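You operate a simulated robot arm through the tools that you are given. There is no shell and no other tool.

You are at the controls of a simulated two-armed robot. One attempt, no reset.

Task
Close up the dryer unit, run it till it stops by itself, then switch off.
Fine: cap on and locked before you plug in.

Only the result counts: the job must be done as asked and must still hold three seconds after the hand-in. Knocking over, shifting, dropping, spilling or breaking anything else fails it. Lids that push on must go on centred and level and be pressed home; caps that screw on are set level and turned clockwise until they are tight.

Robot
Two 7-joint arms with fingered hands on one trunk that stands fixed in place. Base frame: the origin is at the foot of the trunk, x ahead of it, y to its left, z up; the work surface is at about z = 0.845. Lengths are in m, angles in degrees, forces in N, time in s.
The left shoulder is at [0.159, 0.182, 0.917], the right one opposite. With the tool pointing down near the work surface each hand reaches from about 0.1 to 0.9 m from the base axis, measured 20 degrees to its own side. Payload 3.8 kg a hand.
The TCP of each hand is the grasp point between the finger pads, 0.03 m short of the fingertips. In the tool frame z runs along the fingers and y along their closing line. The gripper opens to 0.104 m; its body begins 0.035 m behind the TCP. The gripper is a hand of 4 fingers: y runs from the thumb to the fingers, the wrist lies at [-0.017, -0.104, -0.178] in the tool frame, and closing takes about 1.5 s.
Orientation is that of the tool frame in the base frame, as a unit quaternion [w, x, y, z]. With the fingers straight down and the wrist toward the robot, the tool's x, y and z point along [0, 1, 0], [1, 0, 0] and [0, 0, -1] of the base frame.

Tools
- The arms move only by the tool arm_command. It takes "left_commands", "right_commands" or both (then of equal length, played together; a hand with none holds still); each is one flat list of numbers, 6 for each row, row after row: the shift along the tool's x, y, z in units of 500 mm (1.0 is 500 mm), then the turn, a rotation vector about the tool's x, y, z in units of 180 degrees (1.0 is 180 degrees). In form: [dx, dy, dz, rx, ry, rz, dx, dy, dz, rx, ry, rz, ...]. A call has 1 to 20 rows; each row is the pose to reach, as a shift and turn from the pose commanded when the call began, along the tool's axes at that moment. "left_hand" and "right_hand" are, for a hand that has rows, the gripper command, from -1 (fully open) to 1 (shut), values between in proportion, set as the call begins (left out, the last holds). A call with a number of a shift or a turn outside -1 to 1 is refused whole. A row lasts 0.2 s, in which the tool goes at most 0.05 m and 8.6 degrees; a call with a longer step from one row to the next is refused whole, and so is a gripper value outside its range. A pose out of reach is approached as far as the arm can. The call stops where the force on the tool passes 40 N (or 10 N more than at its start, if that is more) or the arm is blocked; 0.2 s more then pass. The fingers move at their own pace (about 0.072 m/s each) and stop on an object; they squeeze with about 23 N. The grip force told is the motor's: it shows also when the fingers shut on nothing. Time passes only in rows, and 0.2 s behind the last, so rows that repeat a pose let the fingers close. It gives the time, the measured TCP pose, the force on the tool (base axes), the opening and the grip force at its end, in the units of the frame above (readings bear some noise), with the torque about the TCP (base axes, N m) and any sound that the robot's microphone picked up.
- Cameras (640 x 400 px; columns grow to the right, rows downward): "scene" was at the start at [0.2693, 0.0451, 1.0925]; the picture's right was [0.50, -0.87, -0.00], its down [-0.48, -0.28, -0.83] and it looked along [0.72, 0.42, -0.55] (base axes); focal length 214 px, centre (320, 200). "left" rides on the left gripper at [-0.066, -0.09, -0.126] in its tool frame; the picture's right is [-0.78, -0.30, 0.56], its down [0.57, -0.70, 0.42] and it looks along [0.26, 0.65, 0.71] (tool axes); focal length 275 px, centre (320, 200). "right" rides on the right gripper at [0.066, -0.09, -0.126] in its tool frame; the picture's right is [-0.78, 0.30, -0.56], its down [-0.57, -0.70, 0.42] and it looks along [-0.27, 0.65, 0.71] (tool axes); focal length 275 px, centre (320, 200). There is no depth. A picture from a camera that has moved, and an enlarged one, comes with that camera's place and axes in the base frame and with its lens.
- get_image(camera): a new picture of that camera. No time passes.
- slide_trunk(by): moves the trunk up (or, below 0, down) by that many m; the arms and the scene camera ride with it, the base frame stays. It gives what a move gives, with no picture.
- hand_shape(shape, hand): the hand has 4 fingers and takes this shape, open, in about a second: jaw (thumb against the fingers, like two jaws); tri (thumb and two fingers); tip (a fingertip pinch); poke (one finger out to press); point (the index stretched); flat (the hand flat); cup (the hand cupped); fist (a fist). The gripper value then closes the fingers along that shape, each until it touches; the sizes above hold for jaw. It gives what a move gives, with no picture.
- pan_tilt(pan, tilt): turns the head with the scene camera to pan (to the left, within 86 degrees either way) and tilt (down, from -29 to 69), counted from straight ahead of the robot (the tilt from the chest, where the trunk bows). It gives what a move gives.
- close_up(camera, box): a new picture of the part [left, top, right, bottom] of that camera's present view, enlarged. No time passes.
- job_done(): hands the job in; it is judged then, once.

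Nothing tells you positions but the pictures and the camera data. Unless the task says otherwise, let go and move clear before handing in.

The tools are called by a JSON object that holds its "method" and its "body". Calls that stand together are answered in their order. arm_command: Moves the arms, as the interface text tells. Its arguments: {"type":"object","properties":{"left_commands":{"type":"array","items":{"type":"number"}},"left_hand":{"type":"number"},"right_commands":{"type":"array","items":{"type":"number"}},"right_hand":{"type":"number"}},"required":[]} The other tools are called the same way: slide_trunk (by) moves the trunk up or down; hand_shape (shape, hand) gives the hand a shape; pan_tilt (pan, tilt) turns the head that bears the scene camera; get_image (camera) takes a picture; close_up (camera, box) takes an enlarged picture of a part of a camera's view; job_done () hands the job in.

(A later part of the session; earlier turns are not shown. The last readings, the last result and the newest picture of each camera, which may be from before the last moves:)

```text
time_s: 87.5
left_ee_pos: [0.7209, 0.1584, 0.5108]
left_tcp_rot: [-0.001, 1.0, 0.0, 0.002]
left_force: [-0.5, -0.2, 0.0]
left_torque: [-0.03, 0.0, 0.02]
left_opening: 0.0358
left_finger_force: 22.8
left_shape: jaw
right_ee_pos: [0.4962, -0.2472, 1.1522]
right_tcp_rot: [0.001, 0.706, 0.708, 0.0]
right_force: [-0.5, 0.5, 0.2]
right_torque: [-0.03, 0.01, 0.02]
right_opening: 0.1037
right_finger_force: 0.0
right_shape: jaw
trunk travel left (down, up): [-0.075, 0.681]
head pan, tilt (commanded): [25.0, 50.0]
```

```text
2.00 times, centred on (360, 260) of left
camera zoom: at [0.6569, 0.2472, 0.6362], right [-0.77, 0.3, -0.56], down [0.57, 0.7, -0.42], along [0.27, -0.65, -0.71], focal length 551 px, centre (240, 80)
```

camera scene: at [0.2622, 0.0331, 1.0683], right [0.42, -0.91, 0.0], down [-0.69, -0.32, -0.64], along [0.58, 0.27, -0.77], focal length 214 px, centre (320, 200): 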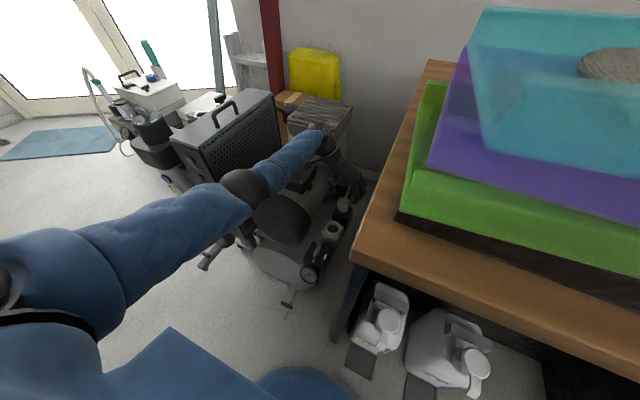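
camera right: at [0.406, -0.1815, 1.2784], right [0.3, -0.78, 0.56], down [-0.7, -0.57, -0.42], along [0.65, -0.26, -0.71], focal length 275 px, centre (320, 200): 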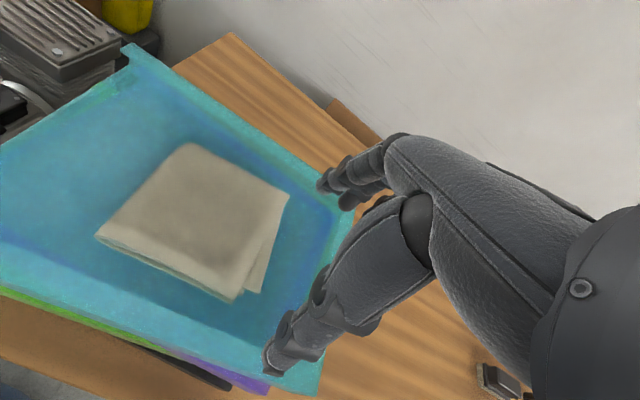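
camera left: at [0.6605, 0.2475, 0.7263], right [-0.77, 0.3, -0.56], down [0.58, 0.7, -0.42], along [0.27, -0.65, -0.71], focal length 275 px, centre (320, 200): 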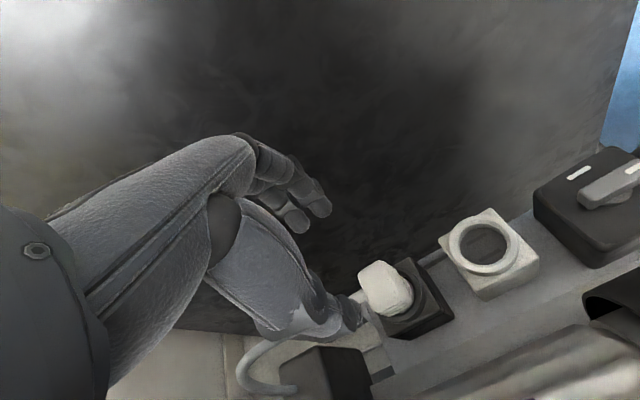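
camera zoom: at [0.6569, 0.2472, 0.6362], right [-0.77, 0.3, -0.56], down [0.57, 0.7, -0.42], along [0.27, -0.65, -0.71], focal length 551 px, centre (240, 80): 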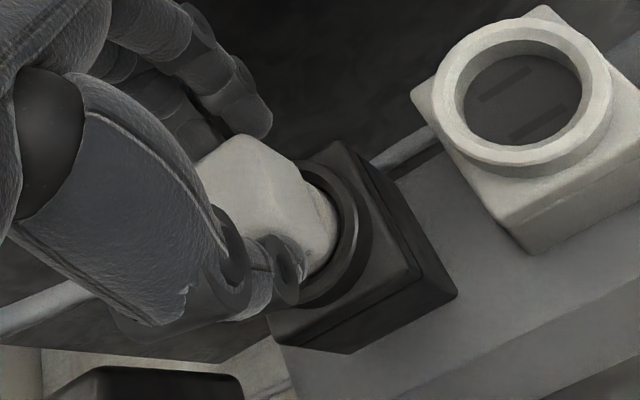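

The plug is gripped (35.8 mm, 23 N). I'll pull it straight up slowly.

{"method": "arm_command", "body": {"left_commands": [0, 0, -0.01, 0, 0, 0, 0, 0, -0.02, 0, 0, 0, 0, 0, -0.03, 0, 0, 0, 0, 0, -0.045, 0, 0, 0, 0, 0, -0.06, 0, 0, 0, 0, 0, -0.08, 0, 0, 0, 0, 0, -0.1, 0, 0, 0, 0, 0, -0.12, 0, 0, 0], "left_hand": 1.0}}

{"method": "close_up", "body": {"camera": "scene", "box": [310, 140, 380, 240]}}

{"method": "close_up", "body": {"camera": "left", "box": [260, 160, 500, 400]}}

```text
time_s: 89.3
left_ee_pos: [0.7239, 0.1583, 0.571]
left_tcp_rot: [-0.002, 1.0, -0.001, 0.001]
left_force: [0.0, 0.3, -0.6]
left_torque: [-0.03, 0.0, -0.01]
left_opening: 0.0359
left_finger_force: 22.5
left_shape: jaw
right_ee_pos: [0.4971, -0.2475, 1.1522]
right_tcp_rot: [0.0, 0.706, 0.708, 0.0]
right_force: [1.0, -0.7, -0.3]
right_torque: [0.0, 0.0, 0.02]
right_opening: 0.1041
right_finger_force: 0.2
right_shape: jaw
trunk travel left (down, up): [-0.075, 0.681]
head pan, tilt (commanded): [25.0, 50.0]
```

```text
4.00 times, centred on (345, 190) of scene
camera zoom: at [0.2622, 0.0331, 1.0683], right [0.42, -0.91, 0.0], down [-0.69, -0.32, -0.64], along [0.58, 0.27, -0.77], focal length 858 px, centre (220, 240)
```

zoom: 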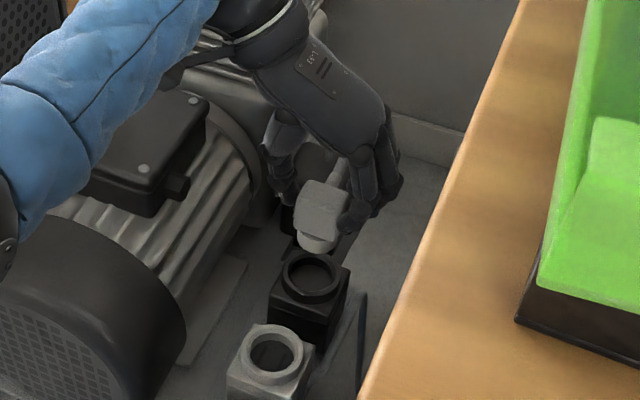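

```text
1.67 times, centred on (380, 280) of left
camera zoom: at [0.6584, 0.2474, 0.6957], right [-0.77, 0.3, -0.56], down [0.57, 0.7, -0.42], along [0.27, -0.65, -0.71], focal length 459 px, centre (220, 67)
```

zoom: 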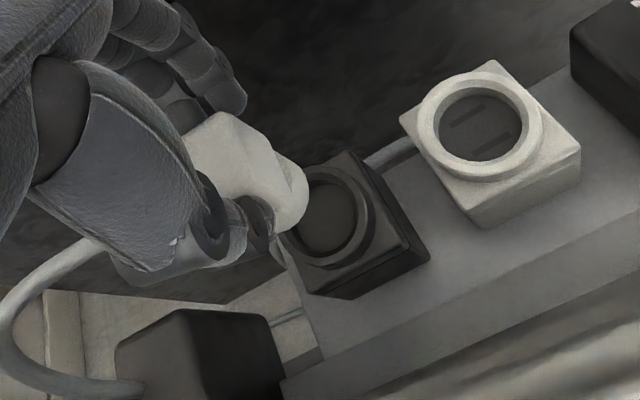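

The plug is out and held upright. I'll measure both sockets precisely in the same views for the transfer vector.

{"method": "close_up", "body": {"camera": "scene", "box": [320, 195, 360, 240]}}

{"method": "close_up", "body": {"camera": "left", "box": [390, 180, 570, 320]}}

{"method": "close_up", "body": {"camera": "scene", "box": [325, 175, 365, 215]}}

```text
8.89 times, centred on (340, 218) of scene
camera zoom: at [0.2622, 0.0331, 1.0683], right [0.42, -0.91, 0.0], down [-0.69, -0.32, -0.64], along [0.58, 0.27, -0.77], focal length 1906 px, centre (142, 44)
```

zoom: 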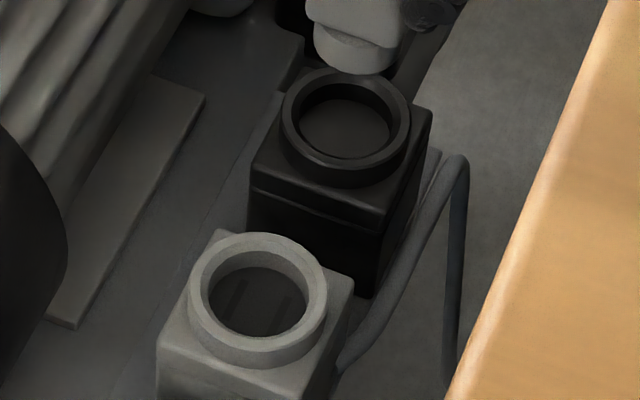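

```text
2.86 times, centred on (480, 250) of left
camera zoom: at [0.6584, 0.2474, 0.6957], right [-0.77, 0.3, -0.56], down [0.57, 0.7, -0.42], along [0.27, -0.65, -0.71], focal length 786 px, centre (-137, 57)
```

zoom: 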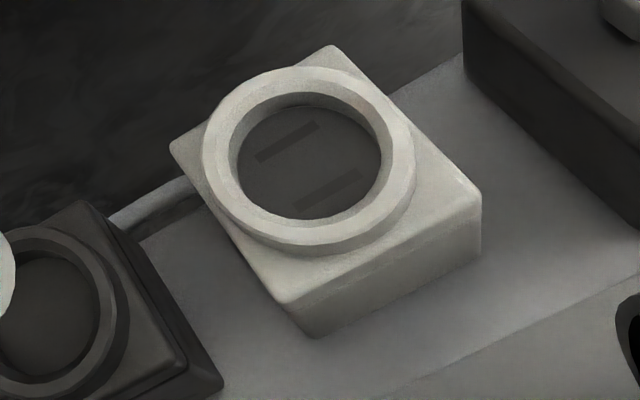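

```text
10.00 times, centred on (345, 195) of scene
camera zoom: at [0.2622, 0.0331, 1.0683], right [0.42, -0.91, 0.0], down [-0.69, -0.32, -0.64], along [0.58, 0.27, -0.77], focal length 2145 px, centre (70, 250)
```

zoom: 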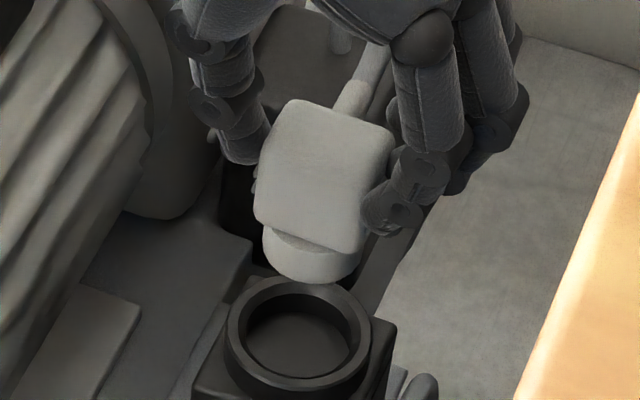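

Both rims measure at the same height, 90 mm apart along x. I'll carry the plug over the grey socket, staying above the rim.

{"method": "arm_command", "body": {"left_commands": [-0.03, 0, 0, 0, 0, 0, -0.07, -0.0004, 0, 0, 0, 0, -0.11, -0.0008, 0, 0, 0, 0, -0.15, -0.0012, 0, 0, 0, 0, -0.18, -0.0012, 0, 0, 0, 0, -0.18, -0.0012, 0, 0, 0, 0], "left_hand": 1.0}}

{"method": "close_up", "body": {"camera": "scene", "box": [300, 180, 370, 260]}}

{"method": "close_up", "body": {"camera": "left", "box": [260, 160, 500, 400]}}

```text
time_s: 90.7
left_ee_pos: [0.6343, 0.1598, 0.5703]
left_tcp_rot: [-0.001, 1.0, 0.0, 0.001]
left_force: [0.3, -0.1, -1.0]
left_torque: [-0.01, -0.02, 0.04]
left_opening: 0.0358
left_finger_force: 23.2
left_shape: jaw
right_ee_pos: [0.4975, -0.2484, 1.1523]
right_tcp_rot: [0.0, 0.708, 0.706, 0.0]
right_force: [0.8, 0.3, 1.0]
right_torque: [0.0, 0.0, 0.06]
right_opening: 0.1037
right_finger_force: 0.1
right_shape: jaw
trunk travel left (down, up): [-0.075, 0.681]
head pan, tilt (commanded): [25.0, 50.0]
```

```text
5.00 times, centred on (335, 220) of scene
camera zoom: at [0.2622, 0.0331, 1.0683], right [0.42, -0.91, 0.0], down [-0.69, -0.32, -0.64], along [0.58, 0.27, -0.77], focal length 1072 px, centre (245, 100)
```

zoom: 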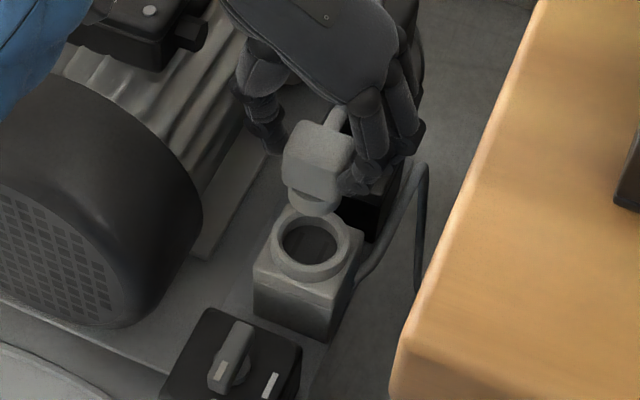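

```text
1.67 times, centred on (380, 280) of left
camera zoom: at [0.5681, 0.2484, 0.6956], right [-0.77, 0.3, -0.56], down [0.57, 0.7, -0.42], along [0.27, -0.65, -0.71], focal length 459 px, centre (220, 67)
```

zoom: 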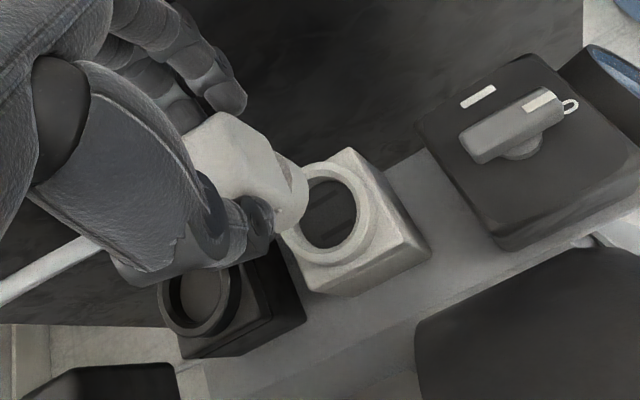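

{"method": "close_up", "body": {"camera": "scene", "box": [315, 200, 355, 240]}}

{"method": "close_up", "body": {"camera": "left", "box": [350, 210, 490, 310]}}

```text
10.00 times, centred on (335, 220) of scene
camera zoom: at [0.2622, 0.0331, 1.0683], right [0.42, -0.91, 0.0], down [-0.69, -0.32, -0.64], along [0.58, 0.27, -0.77], focal length 2145 px, centre (170, 0)
```

zoom: 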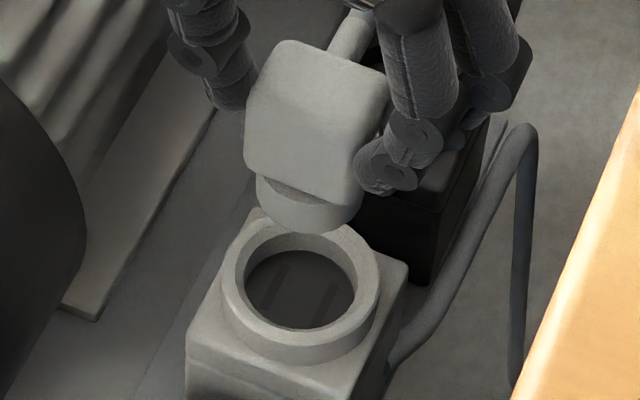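

```text
4.00 times, centred on (420, 260) of left
camera zoom: at [0.5681, 0.2484, 0.6956], right [-0.77, 0.3, -0.56], down [0.57, 0.7, -0.42], along [0.27, -0.65, -0.71], focal length 1101 px, centre (-80, -40)
```

zoom: 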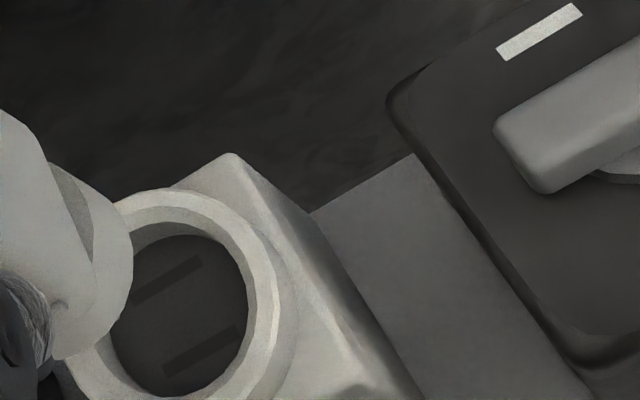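

I'll compare the grey ring's place in the hand camera with where the black ring was before the move, using the same image window.

{"method": "close_up", "body": {"camera": "left", "box": [390, 180, 570, 320]}}

{"method": "close_up", "body": {"camera": "left", "box": [330, 220, 450, 320]}}

```text
2.86 times, centred on (480, 250) of left
camera zoom: at [0.5681, 0.2484, 0.6956], right [-0.77, 0.3, -0.56], down [0.57, 0.7, -0.42], along [0.27, -0.65, -0.71], focal length 786 px, centre (-137, 57)
```

zoom: 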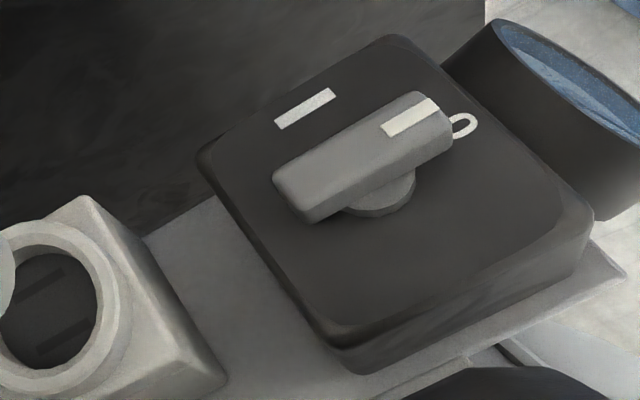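

```text
4.00 times, centred on (390, 270) of left
camera zoom: at [0.5681, 0.2484, 0.6956], right [-0.77, 0.3, -0.56], down [0.57, 0.7, -0.42], along [0.27, -0.65, -0.71], focal length 1101 px, centre (40, -80)
```

zoom: 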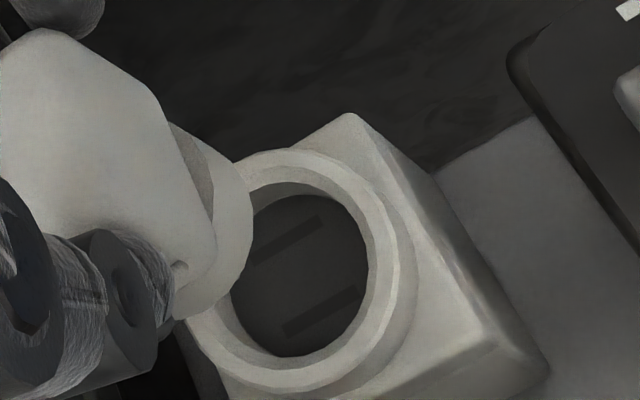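

The comparison suggests the plug is about 1.5 mm too far toward +x; I'll correct that and descend until the plug's boss is just above the rim.

{"method": "arm_command", "body": {"left_commands": [-0.003, 0.0008, 0.02, 0, 0, 0, -0.003, 0.0008, 0.045, 0, 0, 0, -0.003, 0.0008, 0.07, 0, 0, 0, -0.003, 0.0008, 0.085, 0, 0, 0], "left_hand": 1.0}}

{"method": "close_up", "body": {"camera": "scene", "box": [315, 205, 355, 245]}}

{"method": "close_up", "body": {"camera": "left", "box": [330, 200, 450, 300]}}

```text
time_s: 91.7
left_ee_pos: [0.6324, 0.1587, 0.5271]
left_tcp_rot: [-0.001, 1.0, -0.001, 0.001]
left_force: [0.9, 0.0, -0.5]
left_torque: [-0.04, -0.01, 0.0]
left_opening: 0.0357
left_finger_force: 23.3
left_shape: jaw
right_ee_pos: [0.4959, -0.2478, 1.1515]
right_tcp_rot: [0.0, 0.707, 0.708, 0.0]
right_force: [-0.3, 0.5, -0.1]
right_torque: [0.01, 0.03, -0.06]
right_opening: 0.1036
right_finger_force: 0.0
right_shape: jaw
trunk travel left (down, up): [-0.075, 0.681]
head pan, tilt (commanded): [25.0, 50.0]
```

```text
10.00 times, centred on (335, 225) of scene
camera zoom: at [0.2622, 0.0331, 1.0683], right [0.42, -0.91, 0.0], down [-0.69, -0.32, -0.64], along [0.58, 0.27, -0.77], focal length 2145 px, centre (170, -50)
```

zoom: 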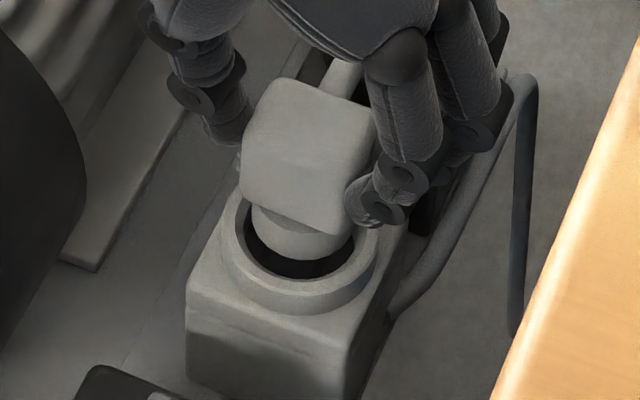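

```text
4.00 times, centred on (390, 250) of left
camera zoom: at [0.5666, 0.248, 0.6525], right [-0.77, 0.3, -0.56], down [0.58, 0.7, -0.42], along [0.27, -0.65, -0.71], focal length 1101 px, centre (40, 0)
```

zoom: 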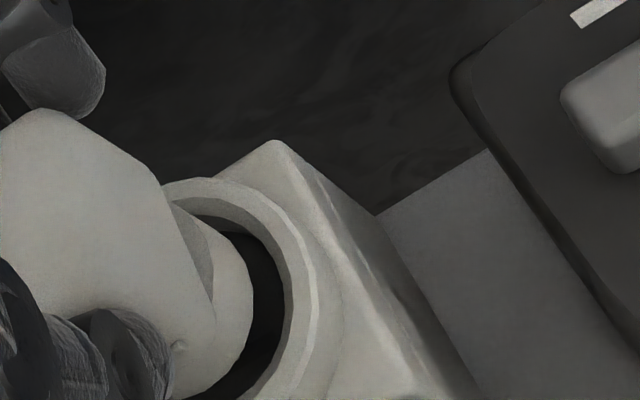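

The boss stands just above the rim, still about 1.5 mm too far toward +x. I'll correct that and lower it gently into the ring, watching the force.

{"method": "arm_command", "body": {"left_commands": [-0.003, 0, 0, 0, 0, 0, -0.003, 0, 0.004, 0, 0, 0, -0.003, 0, 0.008, 0, 0, 0, -0.003, 0, 0.012, 0, 0, 0, -0.003, 0, 0.016, 0, 0, 0], "left_hand": 1.0}}

{"method": "close_up", "body": {"camera": "scene", "box": [315, 205, 355, 245]}}

{"method": "close_up", "body": {"camera": "left", "box": [330, 200, 450, 300]}}

```text
time_s: 92.9
left_ee_pos: [0.6302, 0.1587, 0.5177]
left_tcp_rot: [-0.001, 1.0, 0.0, 0.002]
left_force: [0.4, 1.0, -0.3]
left_torque: [-0.04, 0.01, 0.04]
left_opening: 0.0361
left_finger_force: 22.6
left_shape: jaw
right_ee_pos: [0.4965, -0.2489, 1.1516]
right_tcp_rot: [0.0, 0.707, 0.708, 0.0]
right_force: [0.6, 0.9, 0.5]
right_torque: [-0.02, 0.01, -0.01]
right_opening: 0.1037
right_finger_force: 0.2
right_shape: jaw
trunk travel left (down, up): [-0.075, 0.681]
head pan, tilt (commanded): [25.0, 50.0]
```

```text
10.00 times, centred on (335, 225) of scene
camera zoom: at [0.2622, 0.0331, 1.0683], right [0.42, -0.91, 0.0], down [-0.69, -0.32, -0.64], along [0.58, 0.27, -0.77], focal length 2145 px, centre (170, -50)
```

zoom: 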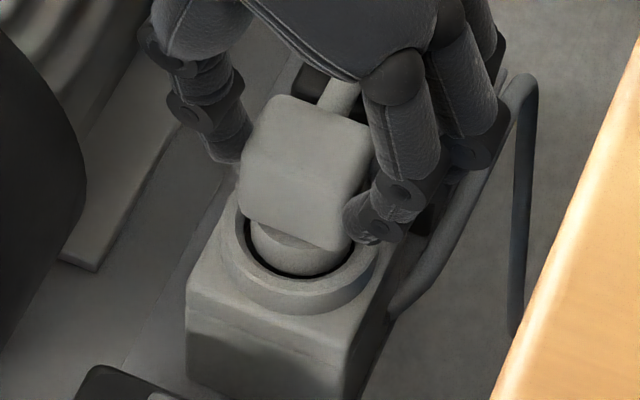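

```text
4.00 times, centred on (390, 250) of left
camera zoom: at [0.5653, 0.2476, 0.6447], right [-0.77, 0.3, -0.56], down [0.57, 0.7, -0.42], along [0.27, -0.65, -0.71], focal length 1101 px, centre (40, 0)
```

zoom: 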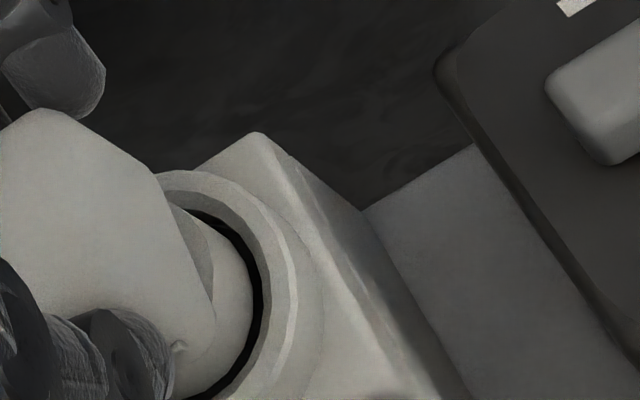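

The boss is inside the ring, evenly centred, with no contact force. I'll keep lowering to push the pins home.

{"method": "arm_command", "body": {"left_commands": [0, 0, 0.004, 0, 0, 0, 0, 0, 0.008, 0, 0, 0, 0, 0, 0.012, 0, 0, 0, 0, 0, 0.016, 0, 0, 0], "left_hand": 1.0}}

{"method": "close_up", "body": {"camera": "scene", "box": [315, 205, 355, 245]}}

```text
time_s: 93.9
left_ee_pos: [0.6303, 0.159, 0.5109]
left_tcp_rot: [-0.001, 1.0, 0.001, 0.002]
left_force: [-1.2, -0.4, -1.2]
left_torque: [-0.01, -0.02, 0.0]
left_opening: 0.0357
left_finger_force: 22.9
left_shape: jaw
right_ee_pos: [0.4968, -0.2473, 1.1516]
right_tcp_rot: [0.001, 0.707, 0.707, 0.0]
right_force: [-0.9, 0.0, 0.5]
right_torque: [-0.01, 0.01, 0.02]
right_opening: 0.104
right_finger_force: 0.1
right_shape: jaw
trunk travel left (down, up): [-0.075, 0.681]
head pan, tilt (commanded): [25.0, 50.0]
```

```text
10.00 times, centred on (335, 225) of scene
camera zoom: at [0.2622, 0.0331, 1.0683], right [0.42, -0.91, 0.0], down [-0.69, -0.32, -0.64], along [0.58, 0.27, -0.77], focal length 2145 px, centre (170, -50)
```

zoom: 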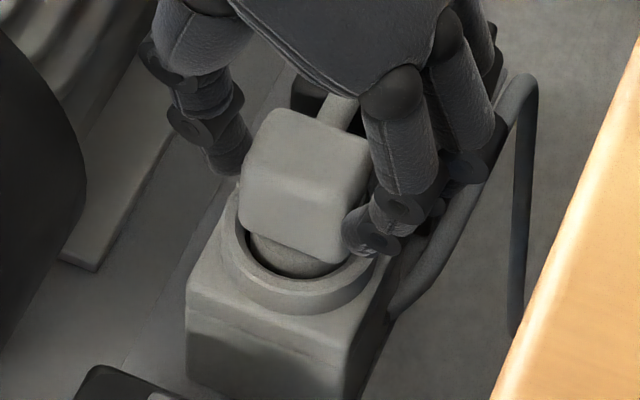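

Still free of force at the height it had when parked. I'll continue down in fine steps until it bottoms out.

{"method": "arm_command", "body": {"left_commands": [0, 0, 0.003, 0, 0, 0, 0, 0, 0.006, 0, 0, 0, 0, 0, 0.009, 0, 0, 0, 0, 0, 0.012, 0, 0, 0, 0, 0, 0.015, 0, 0, 0], "left_hand": 1.0}}

{"method": "close_up", "body": {"camera": "scene", "box": [315, 205, 355, 245]}}

```text
time_s: 95.1
left_ee_pos: [0.6319, 0.1574, 0.5081]
left_tcp_rot: [0.002, 1.0, -0.001, 0.005]
left_force: [-3.7, 2.6, 27.2]
left_torque: [0.09, 0.08, 0.01]
left_opening: 0.0379
left_finger_force: 22.9
left_shape: jaw
right_ee_pos: [0.4939, -0.2488, 1.1531]
right_tcp_rot: [0.001, 0.707, 0.707, 0.001]
right_force: [-0.5, -0.2, 0.3]
right_torque: [0.03, 0.01, 0.01]
right_opening: 0.1038
right_finger_force: 0.0
right_shape: jaw
trunk travel left (down, up): [-0.075, 0.681]
head pan, tilt (commanded): [25.0, 50.0]
```

```text
10.00 times, centred on (335, 225) of scene
camera zoom: at [0.2596, 0.0328, 1.0694], right [0.42, -0.91, 0.0], down [-0.69, -0.32, -0.64], along [0.58, 0.27, -0.76], focal length 2145 px, centre (170, -50)
```

zoom: 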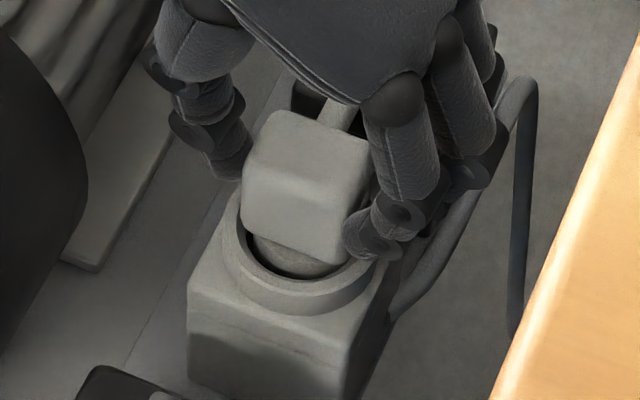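

There's 27 N of resistance at nearly the parked depth. I'll check how deep the plug sits in the ring.

{"method": "close_up", "body": {"camera": "left", "box": [260, 160, 460, 360]}}

{"method": "close_up", "body": {"camera": "scene", "box": [322, 212, 347, 237]}}

```text
2.00 times, centred on (360, 260) of left
camera zoom: at [0.5651, 0.2474, 0.6331], right [-0.77, 0.3, -0.57], down [0.58, 0.7, -0.42], along [0.27, -0.65, -0.71], focal length 551 px, centre (240, 80)
```

zoom: 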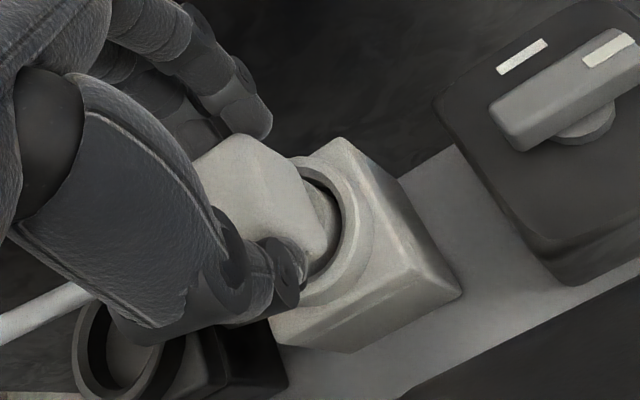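

```text
16.00 times, centred on (334, 224) of scene
camera zoom: at [0.2596, 0.0328, 1.0694], right [0.42, -0.91, 0.0], down [-0.69, -0.32, -0.64], along [0.58, 0.27, -0.76], focal length 3432 px, centre (88, -192)
```

zoom: 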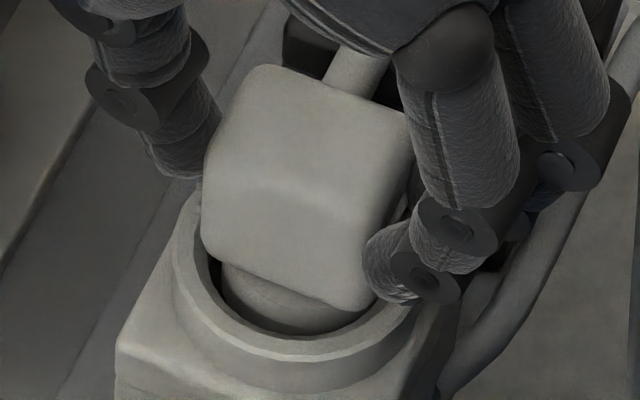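

The boss bottom now sits at about the socket floor level (same relation as in the parking holder), so it appears seated. I'll give one firmer push, then ease off and release.

{"method": "arm_command", "body": {"left_commands": [0, 0, 0.003, 0, 0, 0, 0, 0, 0.005, 0, 0, 0, 0, 0, 0.005, 0, 0, 0], "left_hand": 1.0}}

{"method": "close_up", "body": {"camera": "scene", "box": [322, 212, 347, 237]}}

```text
time_s: 95.9
left_ee_pos: [0.6312, 0.1573, 0.5057]
left_tcp_rot: [-0.001, 1.0, -0.001, 0.006]
left_force: [-2.8, 3.6, 36.5]
left_torque: [0.08, 0.06, 0.01]
left_opening: 0.039
left_finger_force: 22.9
left_shape: jaw
right_ee_pos: [0.4932, -0.2489, 1.1535]
right_tcp_rot: [0.001, 0.707, 0.707, 0.002]
right_force: [0.7, -0.2, -0.1]
right_torque: [-0.01, -0.04, 0.01]
right_opening: 0.1039
right_finger_force: 0.1
right_shape: jaw
trunk travel left (down, up): [-0.075, 0.681]
head pan, tilt (commanded): [25.0, 50.0]
```

```text
16.00 times, centred on (334, 224) of scene
camera zoom: at [0.2592, 0.0326, 1.0693], right [0.42, -0.91, 0.0], down [-0.69, -0.32, -0.64], along [0.58, 0.27, -0.76], focal length 3432 px, centre (88, -192)
```

zoom: 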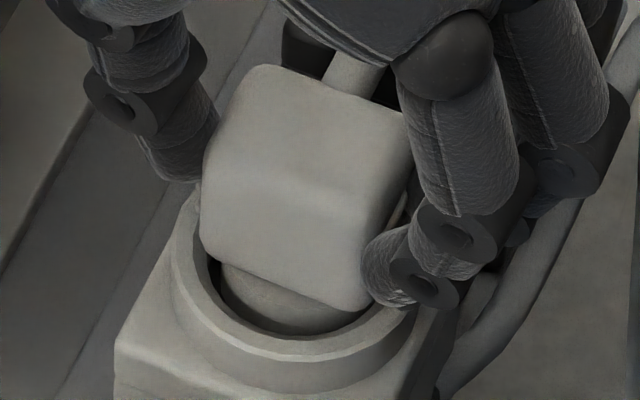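

It doesn't go any deeper: it's home. I'll unload, open the hand and rise straight up.

{"method": "arm_command", "body": {"left_commands": [0, 0, -0.005, 0, 0, 0, 0, 0, -0.0095, 0, 0, 0], "left_hand": 1.0}}

{"method": "arm_command", "body": {"left_commands": [0, 0, 0, 0, 0, 0, 0, 0, 0, 0, 0, 0, 0, 0, 0, 0, 0, 0, 0, 0, 0, 0, 0, 0, 0, 0, -0.02, 0, 0, 0, 0, 0, -0.06, 0, 0, 0, 0, 0, -0.12, 0, 0, 0, 0, 0, -0.18, 0, 0, 0], "left_hand": -0.15}}

{"method": "close_up", "body": {"camera": "scene", "box": [310, 190, 370, 250]}}

{"method": "close_up", "body": {"camera": "left", "box": [360, 200, 560, 360]}}

```text
time_s: 96.5
left_ee_pos: [0.6312, 0.158, 0.5068]
left_tcp_rot: [-0.001, 1.0, 0.0, 0.004]
left_force: [3.3, -1.2, 19.4]
left_torque: [-0.1, -0.11, 0.04]
left_opening: 0.0387
left_finger_force: 22.7
left_shape: jaw
right_ee_pos: [0.4969, -0.2484, 1.1526]
right_tcp_rot: [0.0, 0.707, 0.707, 0.0]
right_force: [-0.3, -0.8, 0.7]
right_torque: [0.0, -0.02, 0.0]
right_opening: 0.104
right_finger_force: 0.0
right_shape: jaw
trunk travel left (down, up): [-0.075, 0.681]
head pan, tilt (commanded): [25.0, 50.0]
```

```text
time_s: 98.3
left_ee_pos: [0.6299, 0.1588, 0.5954]
left_tcp_rot: [0.0, 1.0, -0.001, 0.001]
left_force: [0.3, 0.3, 0.9]
left_torque: [-0.03, 0.0, -0.03]
left_opening: 0.0596
left_finger_force: 0.0
left_shape: jaw
right_ee_pos: [0.4967, -0.249, 1.1513]
right_tcp_rot: [0.0, 0.706, 0.708, 0.0]
right_force: [-0.5, -0.5, -0.1]
right_torque: [0.01, 0.02, -0.04]
right_opening: 0.1037
right_finger_force: 0.0
right_shape: jaw
trunk travel left (down, up): [-0.075, 0.681]
head pan, tilt (commanded): [25.0, 50.0]
```

```text
6.67 times, centred on (340, 220) of scene
camera zoom: at [0.262, 0.0331, 1.0684], right [0.42, -0.91, 0.0], down [-0.69, -0.32, -0.64], along [0.58, 0.27, -0.77], focal length 1430 px, centre (187, 67)
```

zoom: 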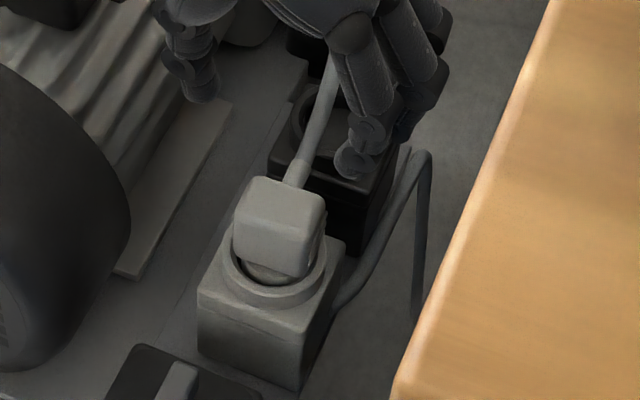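

```text
2.50 times, centred on (460, 280) of left
camera zoom: at [0.5644, 0.2479, 0.7216], right [-0.77, 0.3, -0.56], down [0.57, 0.7, -0.42], along [0.27, -0.65, -0.71], focal length 688 px, centre (-30, 0)
```

zoom: 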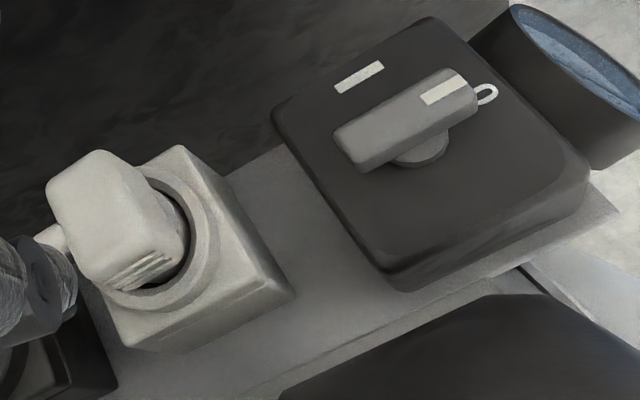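

The plug sits upright in the grey socket. Next is the 0/I switch; I'll measure it from both cameras.

{"method": "close_up", "body": {"camera": "scene", "box": [295, 235, 345, 285]}}

{"method": "close_up", "body": {"camera": "left", "box": [450, 200, 570, 300]}}

{"method": "close_up", "body": {"camera": "scene", "box": [180, 120, 240, 190]}}

```text
8.00 times, centred on (320, 260) of scene
camera zoom: at [0.262, 0.0331, 1.0684], right [0.42, -0.91, 0.0], down [-0.69, -0.32, -0.64], along [0.58, 0.27, -0.77], focal length 1716 px, centre (320, -280)
```

zoom: 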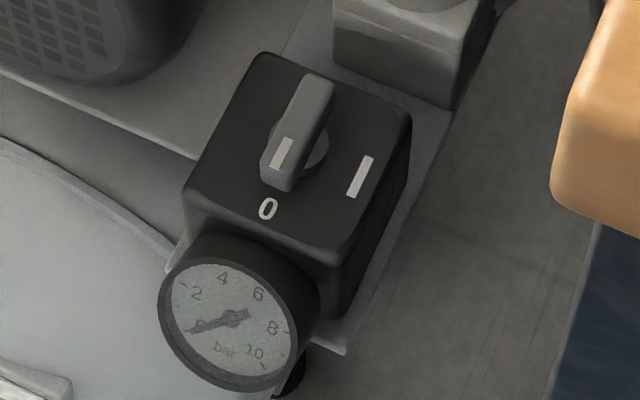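

```text
4.00 times, centred on (510, 250) of left
camera zoom: at [0.5644, 0.2479, 0.7216], right [-0.77, 0.3, -0.56], down [0.57, 0.7, -0.42], along [0.27, -0.65, -0.71], focal length 1101 px, centre (-440, 0)
```

zoom: 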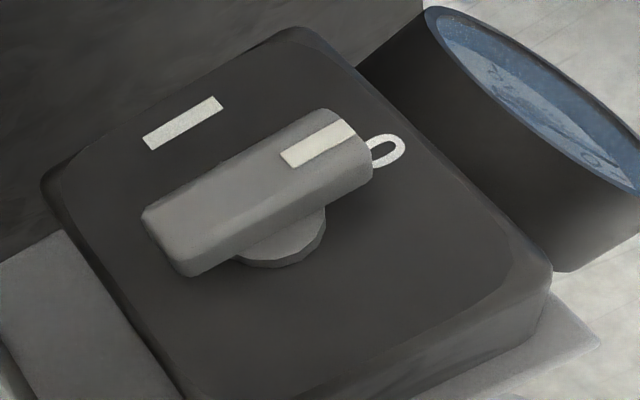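

```text
5.71 times, centred on (210, 155) of scene
camera zoom: at [0.262, 0.0331, 1.0684], right [0.42, -0.91, 0.0], down [-0.69, -0.32, -0.64], along [0.58, 0.27, -0.77], focal length 1226 px, centre (949, 457)
```

zoom: 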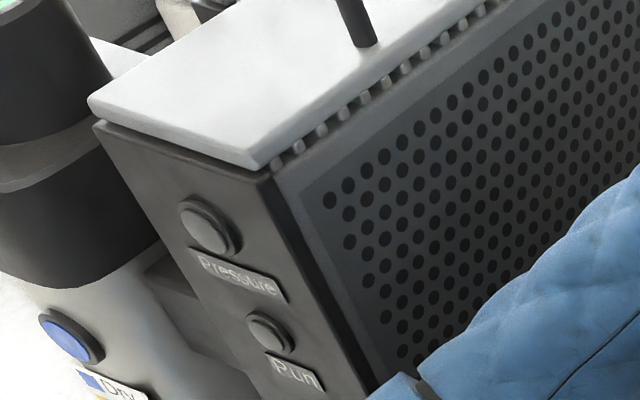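

The switch knob is at about [0.535, 0.170], top z 0.465, its white pointer at "0" (-x), with "I" toward -y: a quarter turn counter-clockwise. The fan cover is close on the left, so I'll approach with yaw -60° and a narrow grip, rising first.

{"method": "arm_command", "body": {"left_commands": [0, 0, -0.06, 0, 0, 0, 0, 0, -0.12, 0, 0, 0, 0, 0, -0.18, 0, 0, 0, -0.04, -0.005, -0.2, 0, 0, -0.0417, -0.09, -0.011, -0.2, 0, 0, -0.0833, -0.14, -0.017, -0.2, 0, 0, -0.125, -0.19, -0.022, -0.2, 0, 0, -0.1667, -0.19, -0.022, -0.2, 0, 0, -0.1667], "left_hand": 0.2}}

{"method": "get_image", "body": {"camera": "scene"}}

{"method": "get_image", "body": {"camera": "left"}}

{"method": "close_up", "body": {"camera": "scene", "box": [290, 200, 350, 280]}}

```text
time_s: 100.1
left_ee_pos: [0.5358, 0.1701, 0.6956]
left_tcp_rot: [-0.001, 0.966, 0.26, 0.002]
left_force: [0.1, -0.4, -0.2]
left_torque: [0.0, -0.01, 0.02]
left_opening: 0.0421
left_finger_force: 0.1
left_shape: jaw
right_ee_pos: [0.4973, -0.2478, 1.1509]
right_tcp_rot: [0.0, 0.706, 0.708, 0.001]
right_force: [-0.3, -0.6, 0.6]
right_torque: [-0.04, 0.01, 0.03]
right_opening: 0.1037
right_finger_force: 0.1
right_shape: jaw
trunk travel left (down, up): [-0.075, 0.681]
head pan, tilt (commanded): [25.0, 50.0]
```

```text
taken
camera scene: at [0.2622, 0.0332, 1.0683], right [0.42, -0.91, 0.0], down [-0.69, -0.32, -0.64], along [0.58, 0.27, -0.77], focal length 214 px, centre (320, 200)
```

scene: 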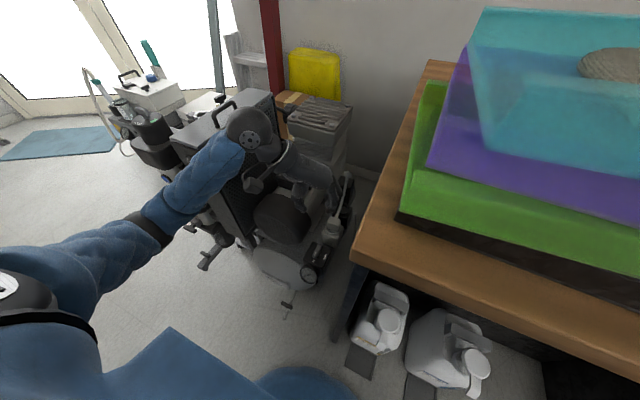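

```text
taken
camera left: at [0.4333, 0.2136, 0.8207], right [-0.82, -0.13, -0.56], down [0.15, 0.89, -0.42], along [0.56, -0.43, -0.71], focal length 275 px, centre (320, 200)
```

left: 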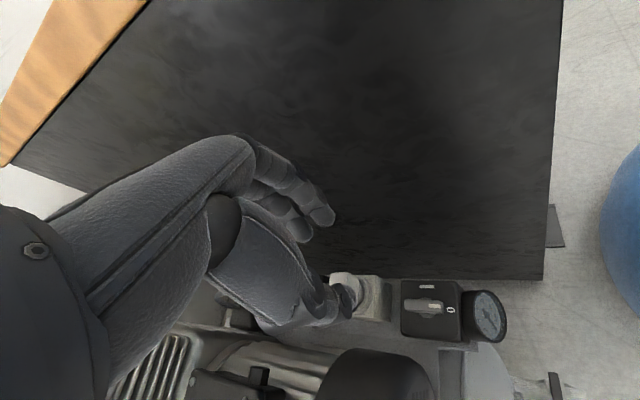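

```text
5.00 times, centred on (320, 240) of scene
camera zoom: at [0.2622, 0.0332, 1.0683], right [0.42, -0.91, 0.0], down [-0.69, -0.32, -0.64], along [0.58, 0.27, -0.77], focal length 1072 px, centre (320, 0)
```

zoom: 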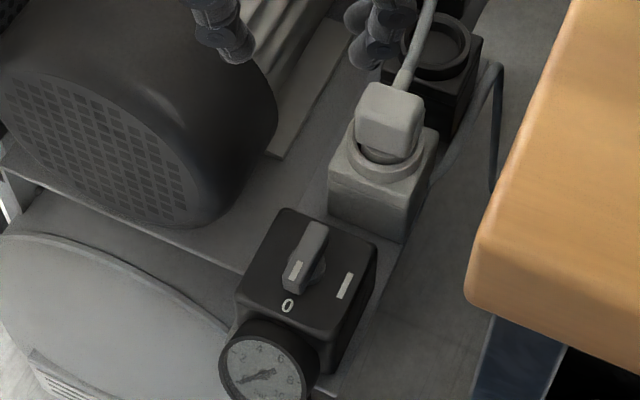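

{"method": "close_up", "body": {"camera": "left", "box": [380, 265, 480, 345]}}

```text
5.00 times, centred on (430, 305) of left
camera zoom: at [0.4333, 0.2136, 0.8207], right [-0.82, -0.13, -0.56], down [0.15, 0.89, -0.42], along [0.56, -0.43, -0.71], focal length 1376 px, centre (-230, -325)
```

zoom: 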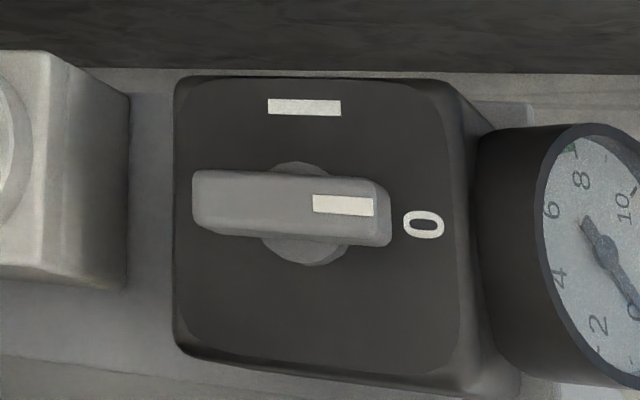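

Clear top view: the pointer is at "0", and "I" lies a quarter turn counter-clockwise. The hand is centred over the knob; I'll descend partway and check the gap to the fan cover.

{"method": "arm_command", "body": {"left_commands": [-0.001, 0.001, 0.05, 0, 0, 0, -0.001, 0.001, 0.1, 0, 0, 0, -0.002, 0.001, 0.15, 0, 0, 0, -0.002, 0.001, 0.2, 0, 0, 0, -0.002, 0.001, 0.25, 0, 0, 0, -0.002, 0.001, 0.3, 0, 0, 0], "left_hand": 0.2}}

{"method": "close_up", "body": {"camera": "scene", "box": [280, 190, 360, 290]}}

{"method": "get_image", "body": {"camera": "left"}}

```text
time_s: 101.5
left_ee_pos: [0.5354, 0.1698, 0.5472]
left_tcp_rot: [0.0, 0.966, 0.258, 0.002]
left_force: [-0.4, 0.7, -0.1]
left_torque: [0.04, -0.02, 0.0]
left_opening: 0.0419
left_finger_force: 0.1
left_shape: jaw
right_ee_pos: [0.4965, -0.2495, 1.1524]
right_tcp_rot: [0.0, 0.707, 0.707, 0.0]
right_force: [-0.2, 0.3, 0.0]
right_torque: [0.01, -0.02, 0.0]
right_opening: 0.1036
right_finger_force: 0.1
right_shape: jaw
trunk travel left (down, up): [-0.075, 0.681]
head pan, tilt (commanded): [25.0, 50.0]
```

```text
4.00 times, centred on (320, 240) of scene
camera zoom: at [0.2622, 0.0332, 1.0683], right [0.42, -0.91, 0.0], down [-0.69, -0.32, -0.64], along [0.58, 0.27, -0.77], focal length 858 px, centre (320, 40)
```

zoom: 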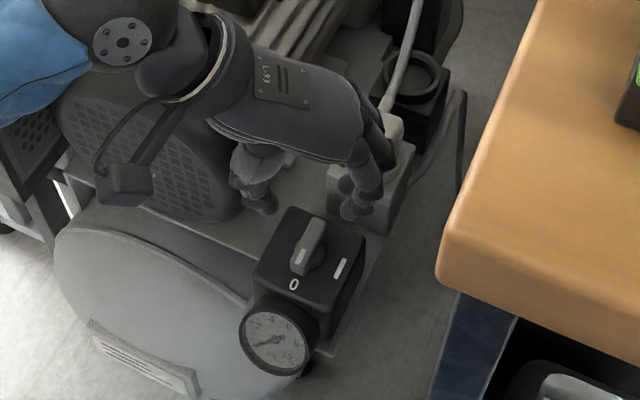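

```text
taken
camera left: at [0.4338, 0.2128, 0.6706], right [-0.82, -0.13, -0.56], down [0.15, 0.89, -0.42], along [0.56, -0.43, -0.71], focal length 275 px, centre (320, 200)
```

left: 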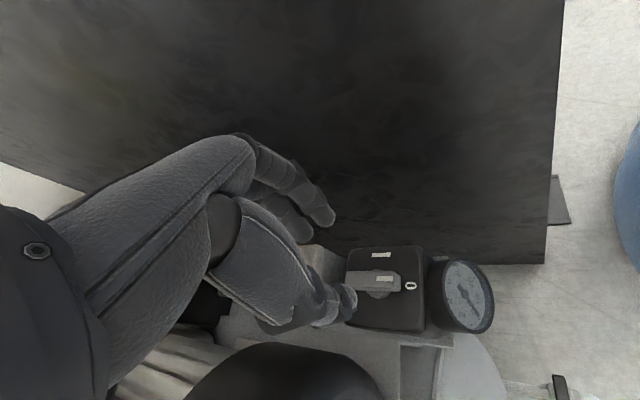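

The gap to the cover looks small but open. I'll go down the last 64 mm in steps beside the knob.

{"method": "arm_command", "body": {"left_commands": [-0.001, 0.001, 0.03, 0, 0, 0, -0.002, 0.001, 0.06, 0, 0, 0, -0.002, 0.001, 0.09, 0, 0, 0, -0.002, 0.001, 0.11, 0, 0, 0, -0.002, 0.001, 0.126, 0, 0, 0], "left_hand": 0.2}}

{"method": "close_up", "body": {"camera": "scene", "box": [295, 210, 345, 280]}}

{"method": "close_up", "body": {"camera": "left", "box": [270, 170, 470, 330]}}

```text
time_s: 102.7
left_ee_pos: [0.5333, 0.1686, 0.4815]
left_tcp_rot: [0.0, 0.966, 0.259, 0.002]
left_force: [0.9, -0.2, -0.2]
left_torque: [-0.01, 0.0, 0.02]
left_opening: 0.0421
left_finger_force: 0.1
left_shape: jaw
right_ee_pos: [0.4972, -0.2478, 1.1524]
right_tcp_rot: [0.001, 0.707, 0.707, 0.0]
right_force: [0.5, 0.3, -0.2]
right_torque: [0.01, -0.01, 0.0]
right_opening: 0.1038
right_finger_force: 0.1
right_shape: jaw
trunk travel left (down, up): [-0.075, 0.681]
head pan, tilt (commanded): [25.0, 50.0]
```

```text
5.71 times, centred on (320, 245) of scene
camera zoom: at [0.2622, 0.0331, 1.0683], right [0.42, -0.91, 0.0], down [-0.69, -0.32, -0.64], along [0.58, 0.27, -0.77], focal length 1226 px, centre (320, -57)
```

zoom: 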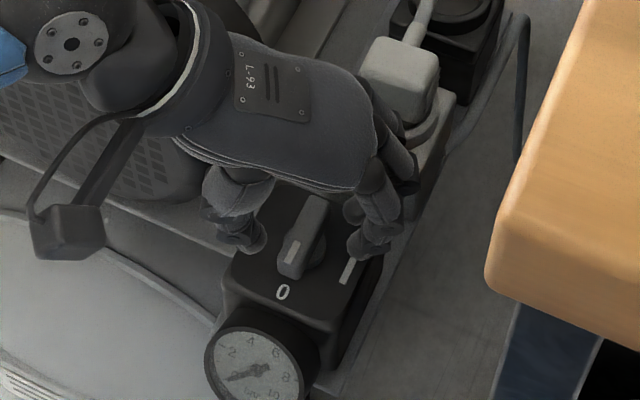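

```text
2.50 times, centred on (370, 250) of left
camera zoom: at [0.4328, 0.2122, 0.6077], right [-0.82, -0.13, -0.56], down [0.15, 0.89, -0.42], along [0.56, -0.43, -0.71], focal length 688 px, centre (195, 75)
```

zoom: 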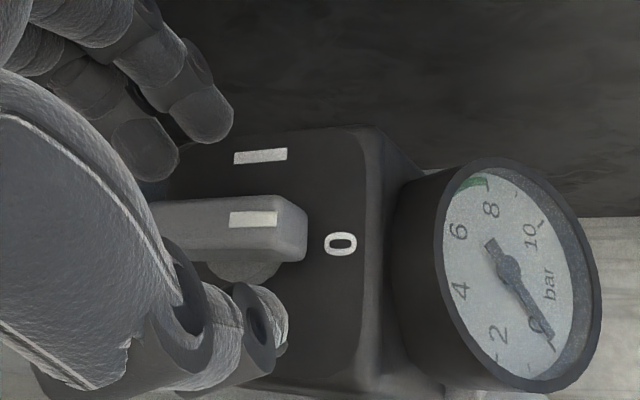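

Thumb and fingers are around the knob bar. I'll close on it.

{"method": "arm_command", "body": {"left_commands": [0, 0, 0, 0, 0, 0, 0, 0, 0, 0, 0, 0, 0, 0, 0, 0, 0, 0, 0, 0, 0, 0, 0, 0, 0, 0, 0, 0, 0, 0], "left_hand": 1.0}}

{"method": "close_up", "body": {"camera": "scene", "box": [295, 210, 345, 280]}}

{"method": "close_up", "body": {"camera": "left", "box": [270, 170, 470, 330]}}

```text
time_s: 103.9
left_ee_pos: [0.5328, 0.1677, 0.4822]
left_tcp_rot: [0.0, 0.966, 0.259, 0.002]
left_force: [-2.4, 0.1, -3.3]
left_torque: [-0.02, 0.05, -0.01]
left_opening: 0.0134
left_finger_force: 23.1
left_shape: jaw
right_ee_pos: [0.4972, -0.2475, 1.1506]
right_tcp_rot: [0.0, 0.707, 0.707, 0.0]
right_force: [0.3, 0.6, 0.5]
right_torque: [-0.01, 0.03, 0.02]
right_opening: 0.1036
right_finger_force: 0.0
right_shape: jaw
trunk travel left (down, up): [-0.075, 0.681]
head pan, tilt (commanded): [25.0, 50.0]
```

```text
5.71 times, centred on (320, 245) of scene
camera zoom: at [0.2622, 0.0332, 1.0683], right [0.42, -0.91, 0.0], down [-0.69, -0.32, -0.64], along [0.58, 0.27, -0.77], focal length 1226 px, centre (320, -57)
```

zoom: 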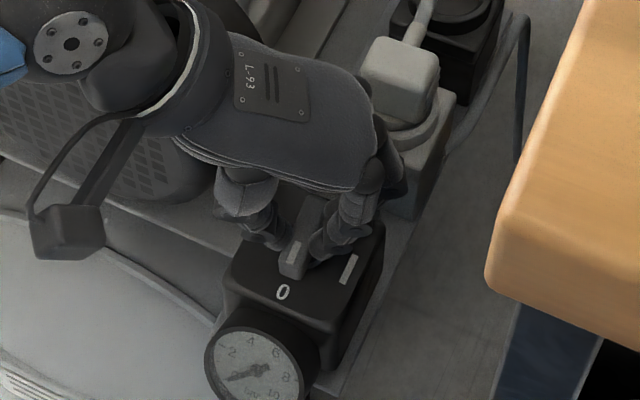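

```text
2.50 times, centred on (370, 250) of left
camera zoom: at [0.4328, 0.2123, 0.6077], right [-0.82, -0.13, -0.56], down [0.15, 0.89, -0.42], along [0.56, -0.43, -0.71], focal length 688 px, centre (195, 75)
```

zoom: 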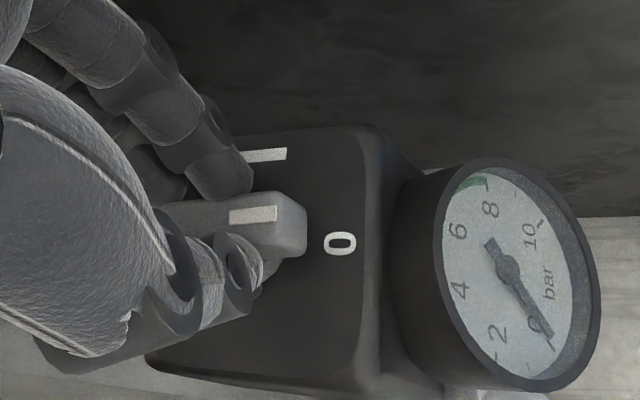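

The knob bar is gripped with the pointer still at 0. I'll turn counter-clockwise in steps of a few degrees.

{"method": "arm_command", "body": {"left_commands": [0, 0, 0, 0, 0, -0.035, 0, 0, 0, 0, 0, -0.07, 0, 0, 0, 0, 0, -0.105, 0, 0, 0, 0, 0, -0.14], "left_hand": 1.0}}

{"method": "close_up", "body": {"camera": "scene", "box": [295, 210, 345, 280]}}

{"method": "close_up", "body": {"camera": "left", "box": [270, 170, 470, 330]}}

```text
time_s: 104.9
left_ee_pos: [0.5346, 0.1681, 0.4828]
left_tcp_rot: [0.0, 0.886, 0.464, 0.002]
left_force: [-1.0, -0.4, -4.5]
left_torque: [-0.06, -0.05, -0.03]
left_opening: 0.0127
left_finger_force: 23.3
left_shape: jaw
right_ee_pos: [0.4977, -0.247, 1.1512]
right_tcp_rot: [0.0, 0.707, 0.707, 0.0]
right_force: [0.3, -0.8, -0.3]
right_torque: [-0.03, -0.02, -0.04]
right_opening: 0.1037
right_finger_force: 0.1
right_shape: jaw
trunk travel left (down, up): [-0.075, 0.681]
head pan, tilt (commanded): [25.0, 50.0]
```

```text
5.71 times, centred on (320, 245) of scene
camera zoom: at [0.2625, 0.0332, 1.0682], right [0.42, -0.91, 0.0], down [-0.69, -0.32, -0.64], along [0.58, 0.27, -0.77], focal length 1226 px, centre (320, -57)
```

zoom: 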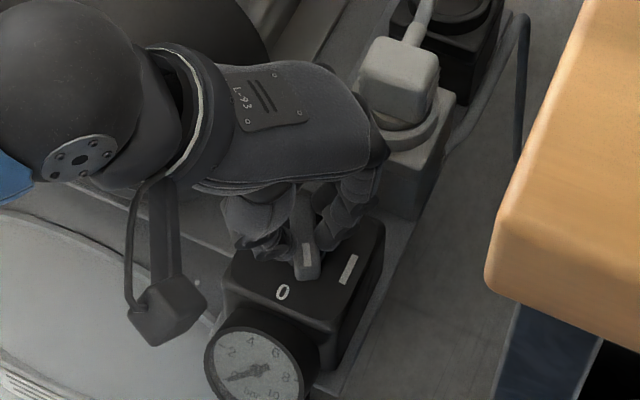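

```text
2.50 times, centred on (370, 250) of left
camera zoom: at [0.4238, 0.1642, 0.6079], right [-0.68, -0.47, -0.56], down [-0.25, 0.87, -0.42], along [0.69, -0.15, -0.71], focal length 688 px, centre (195, 75)
```

zoom: 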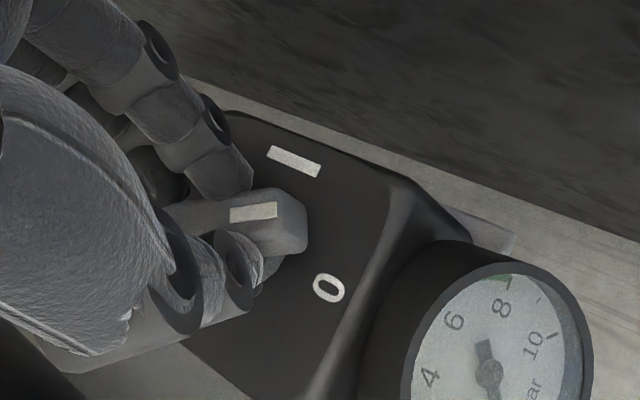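

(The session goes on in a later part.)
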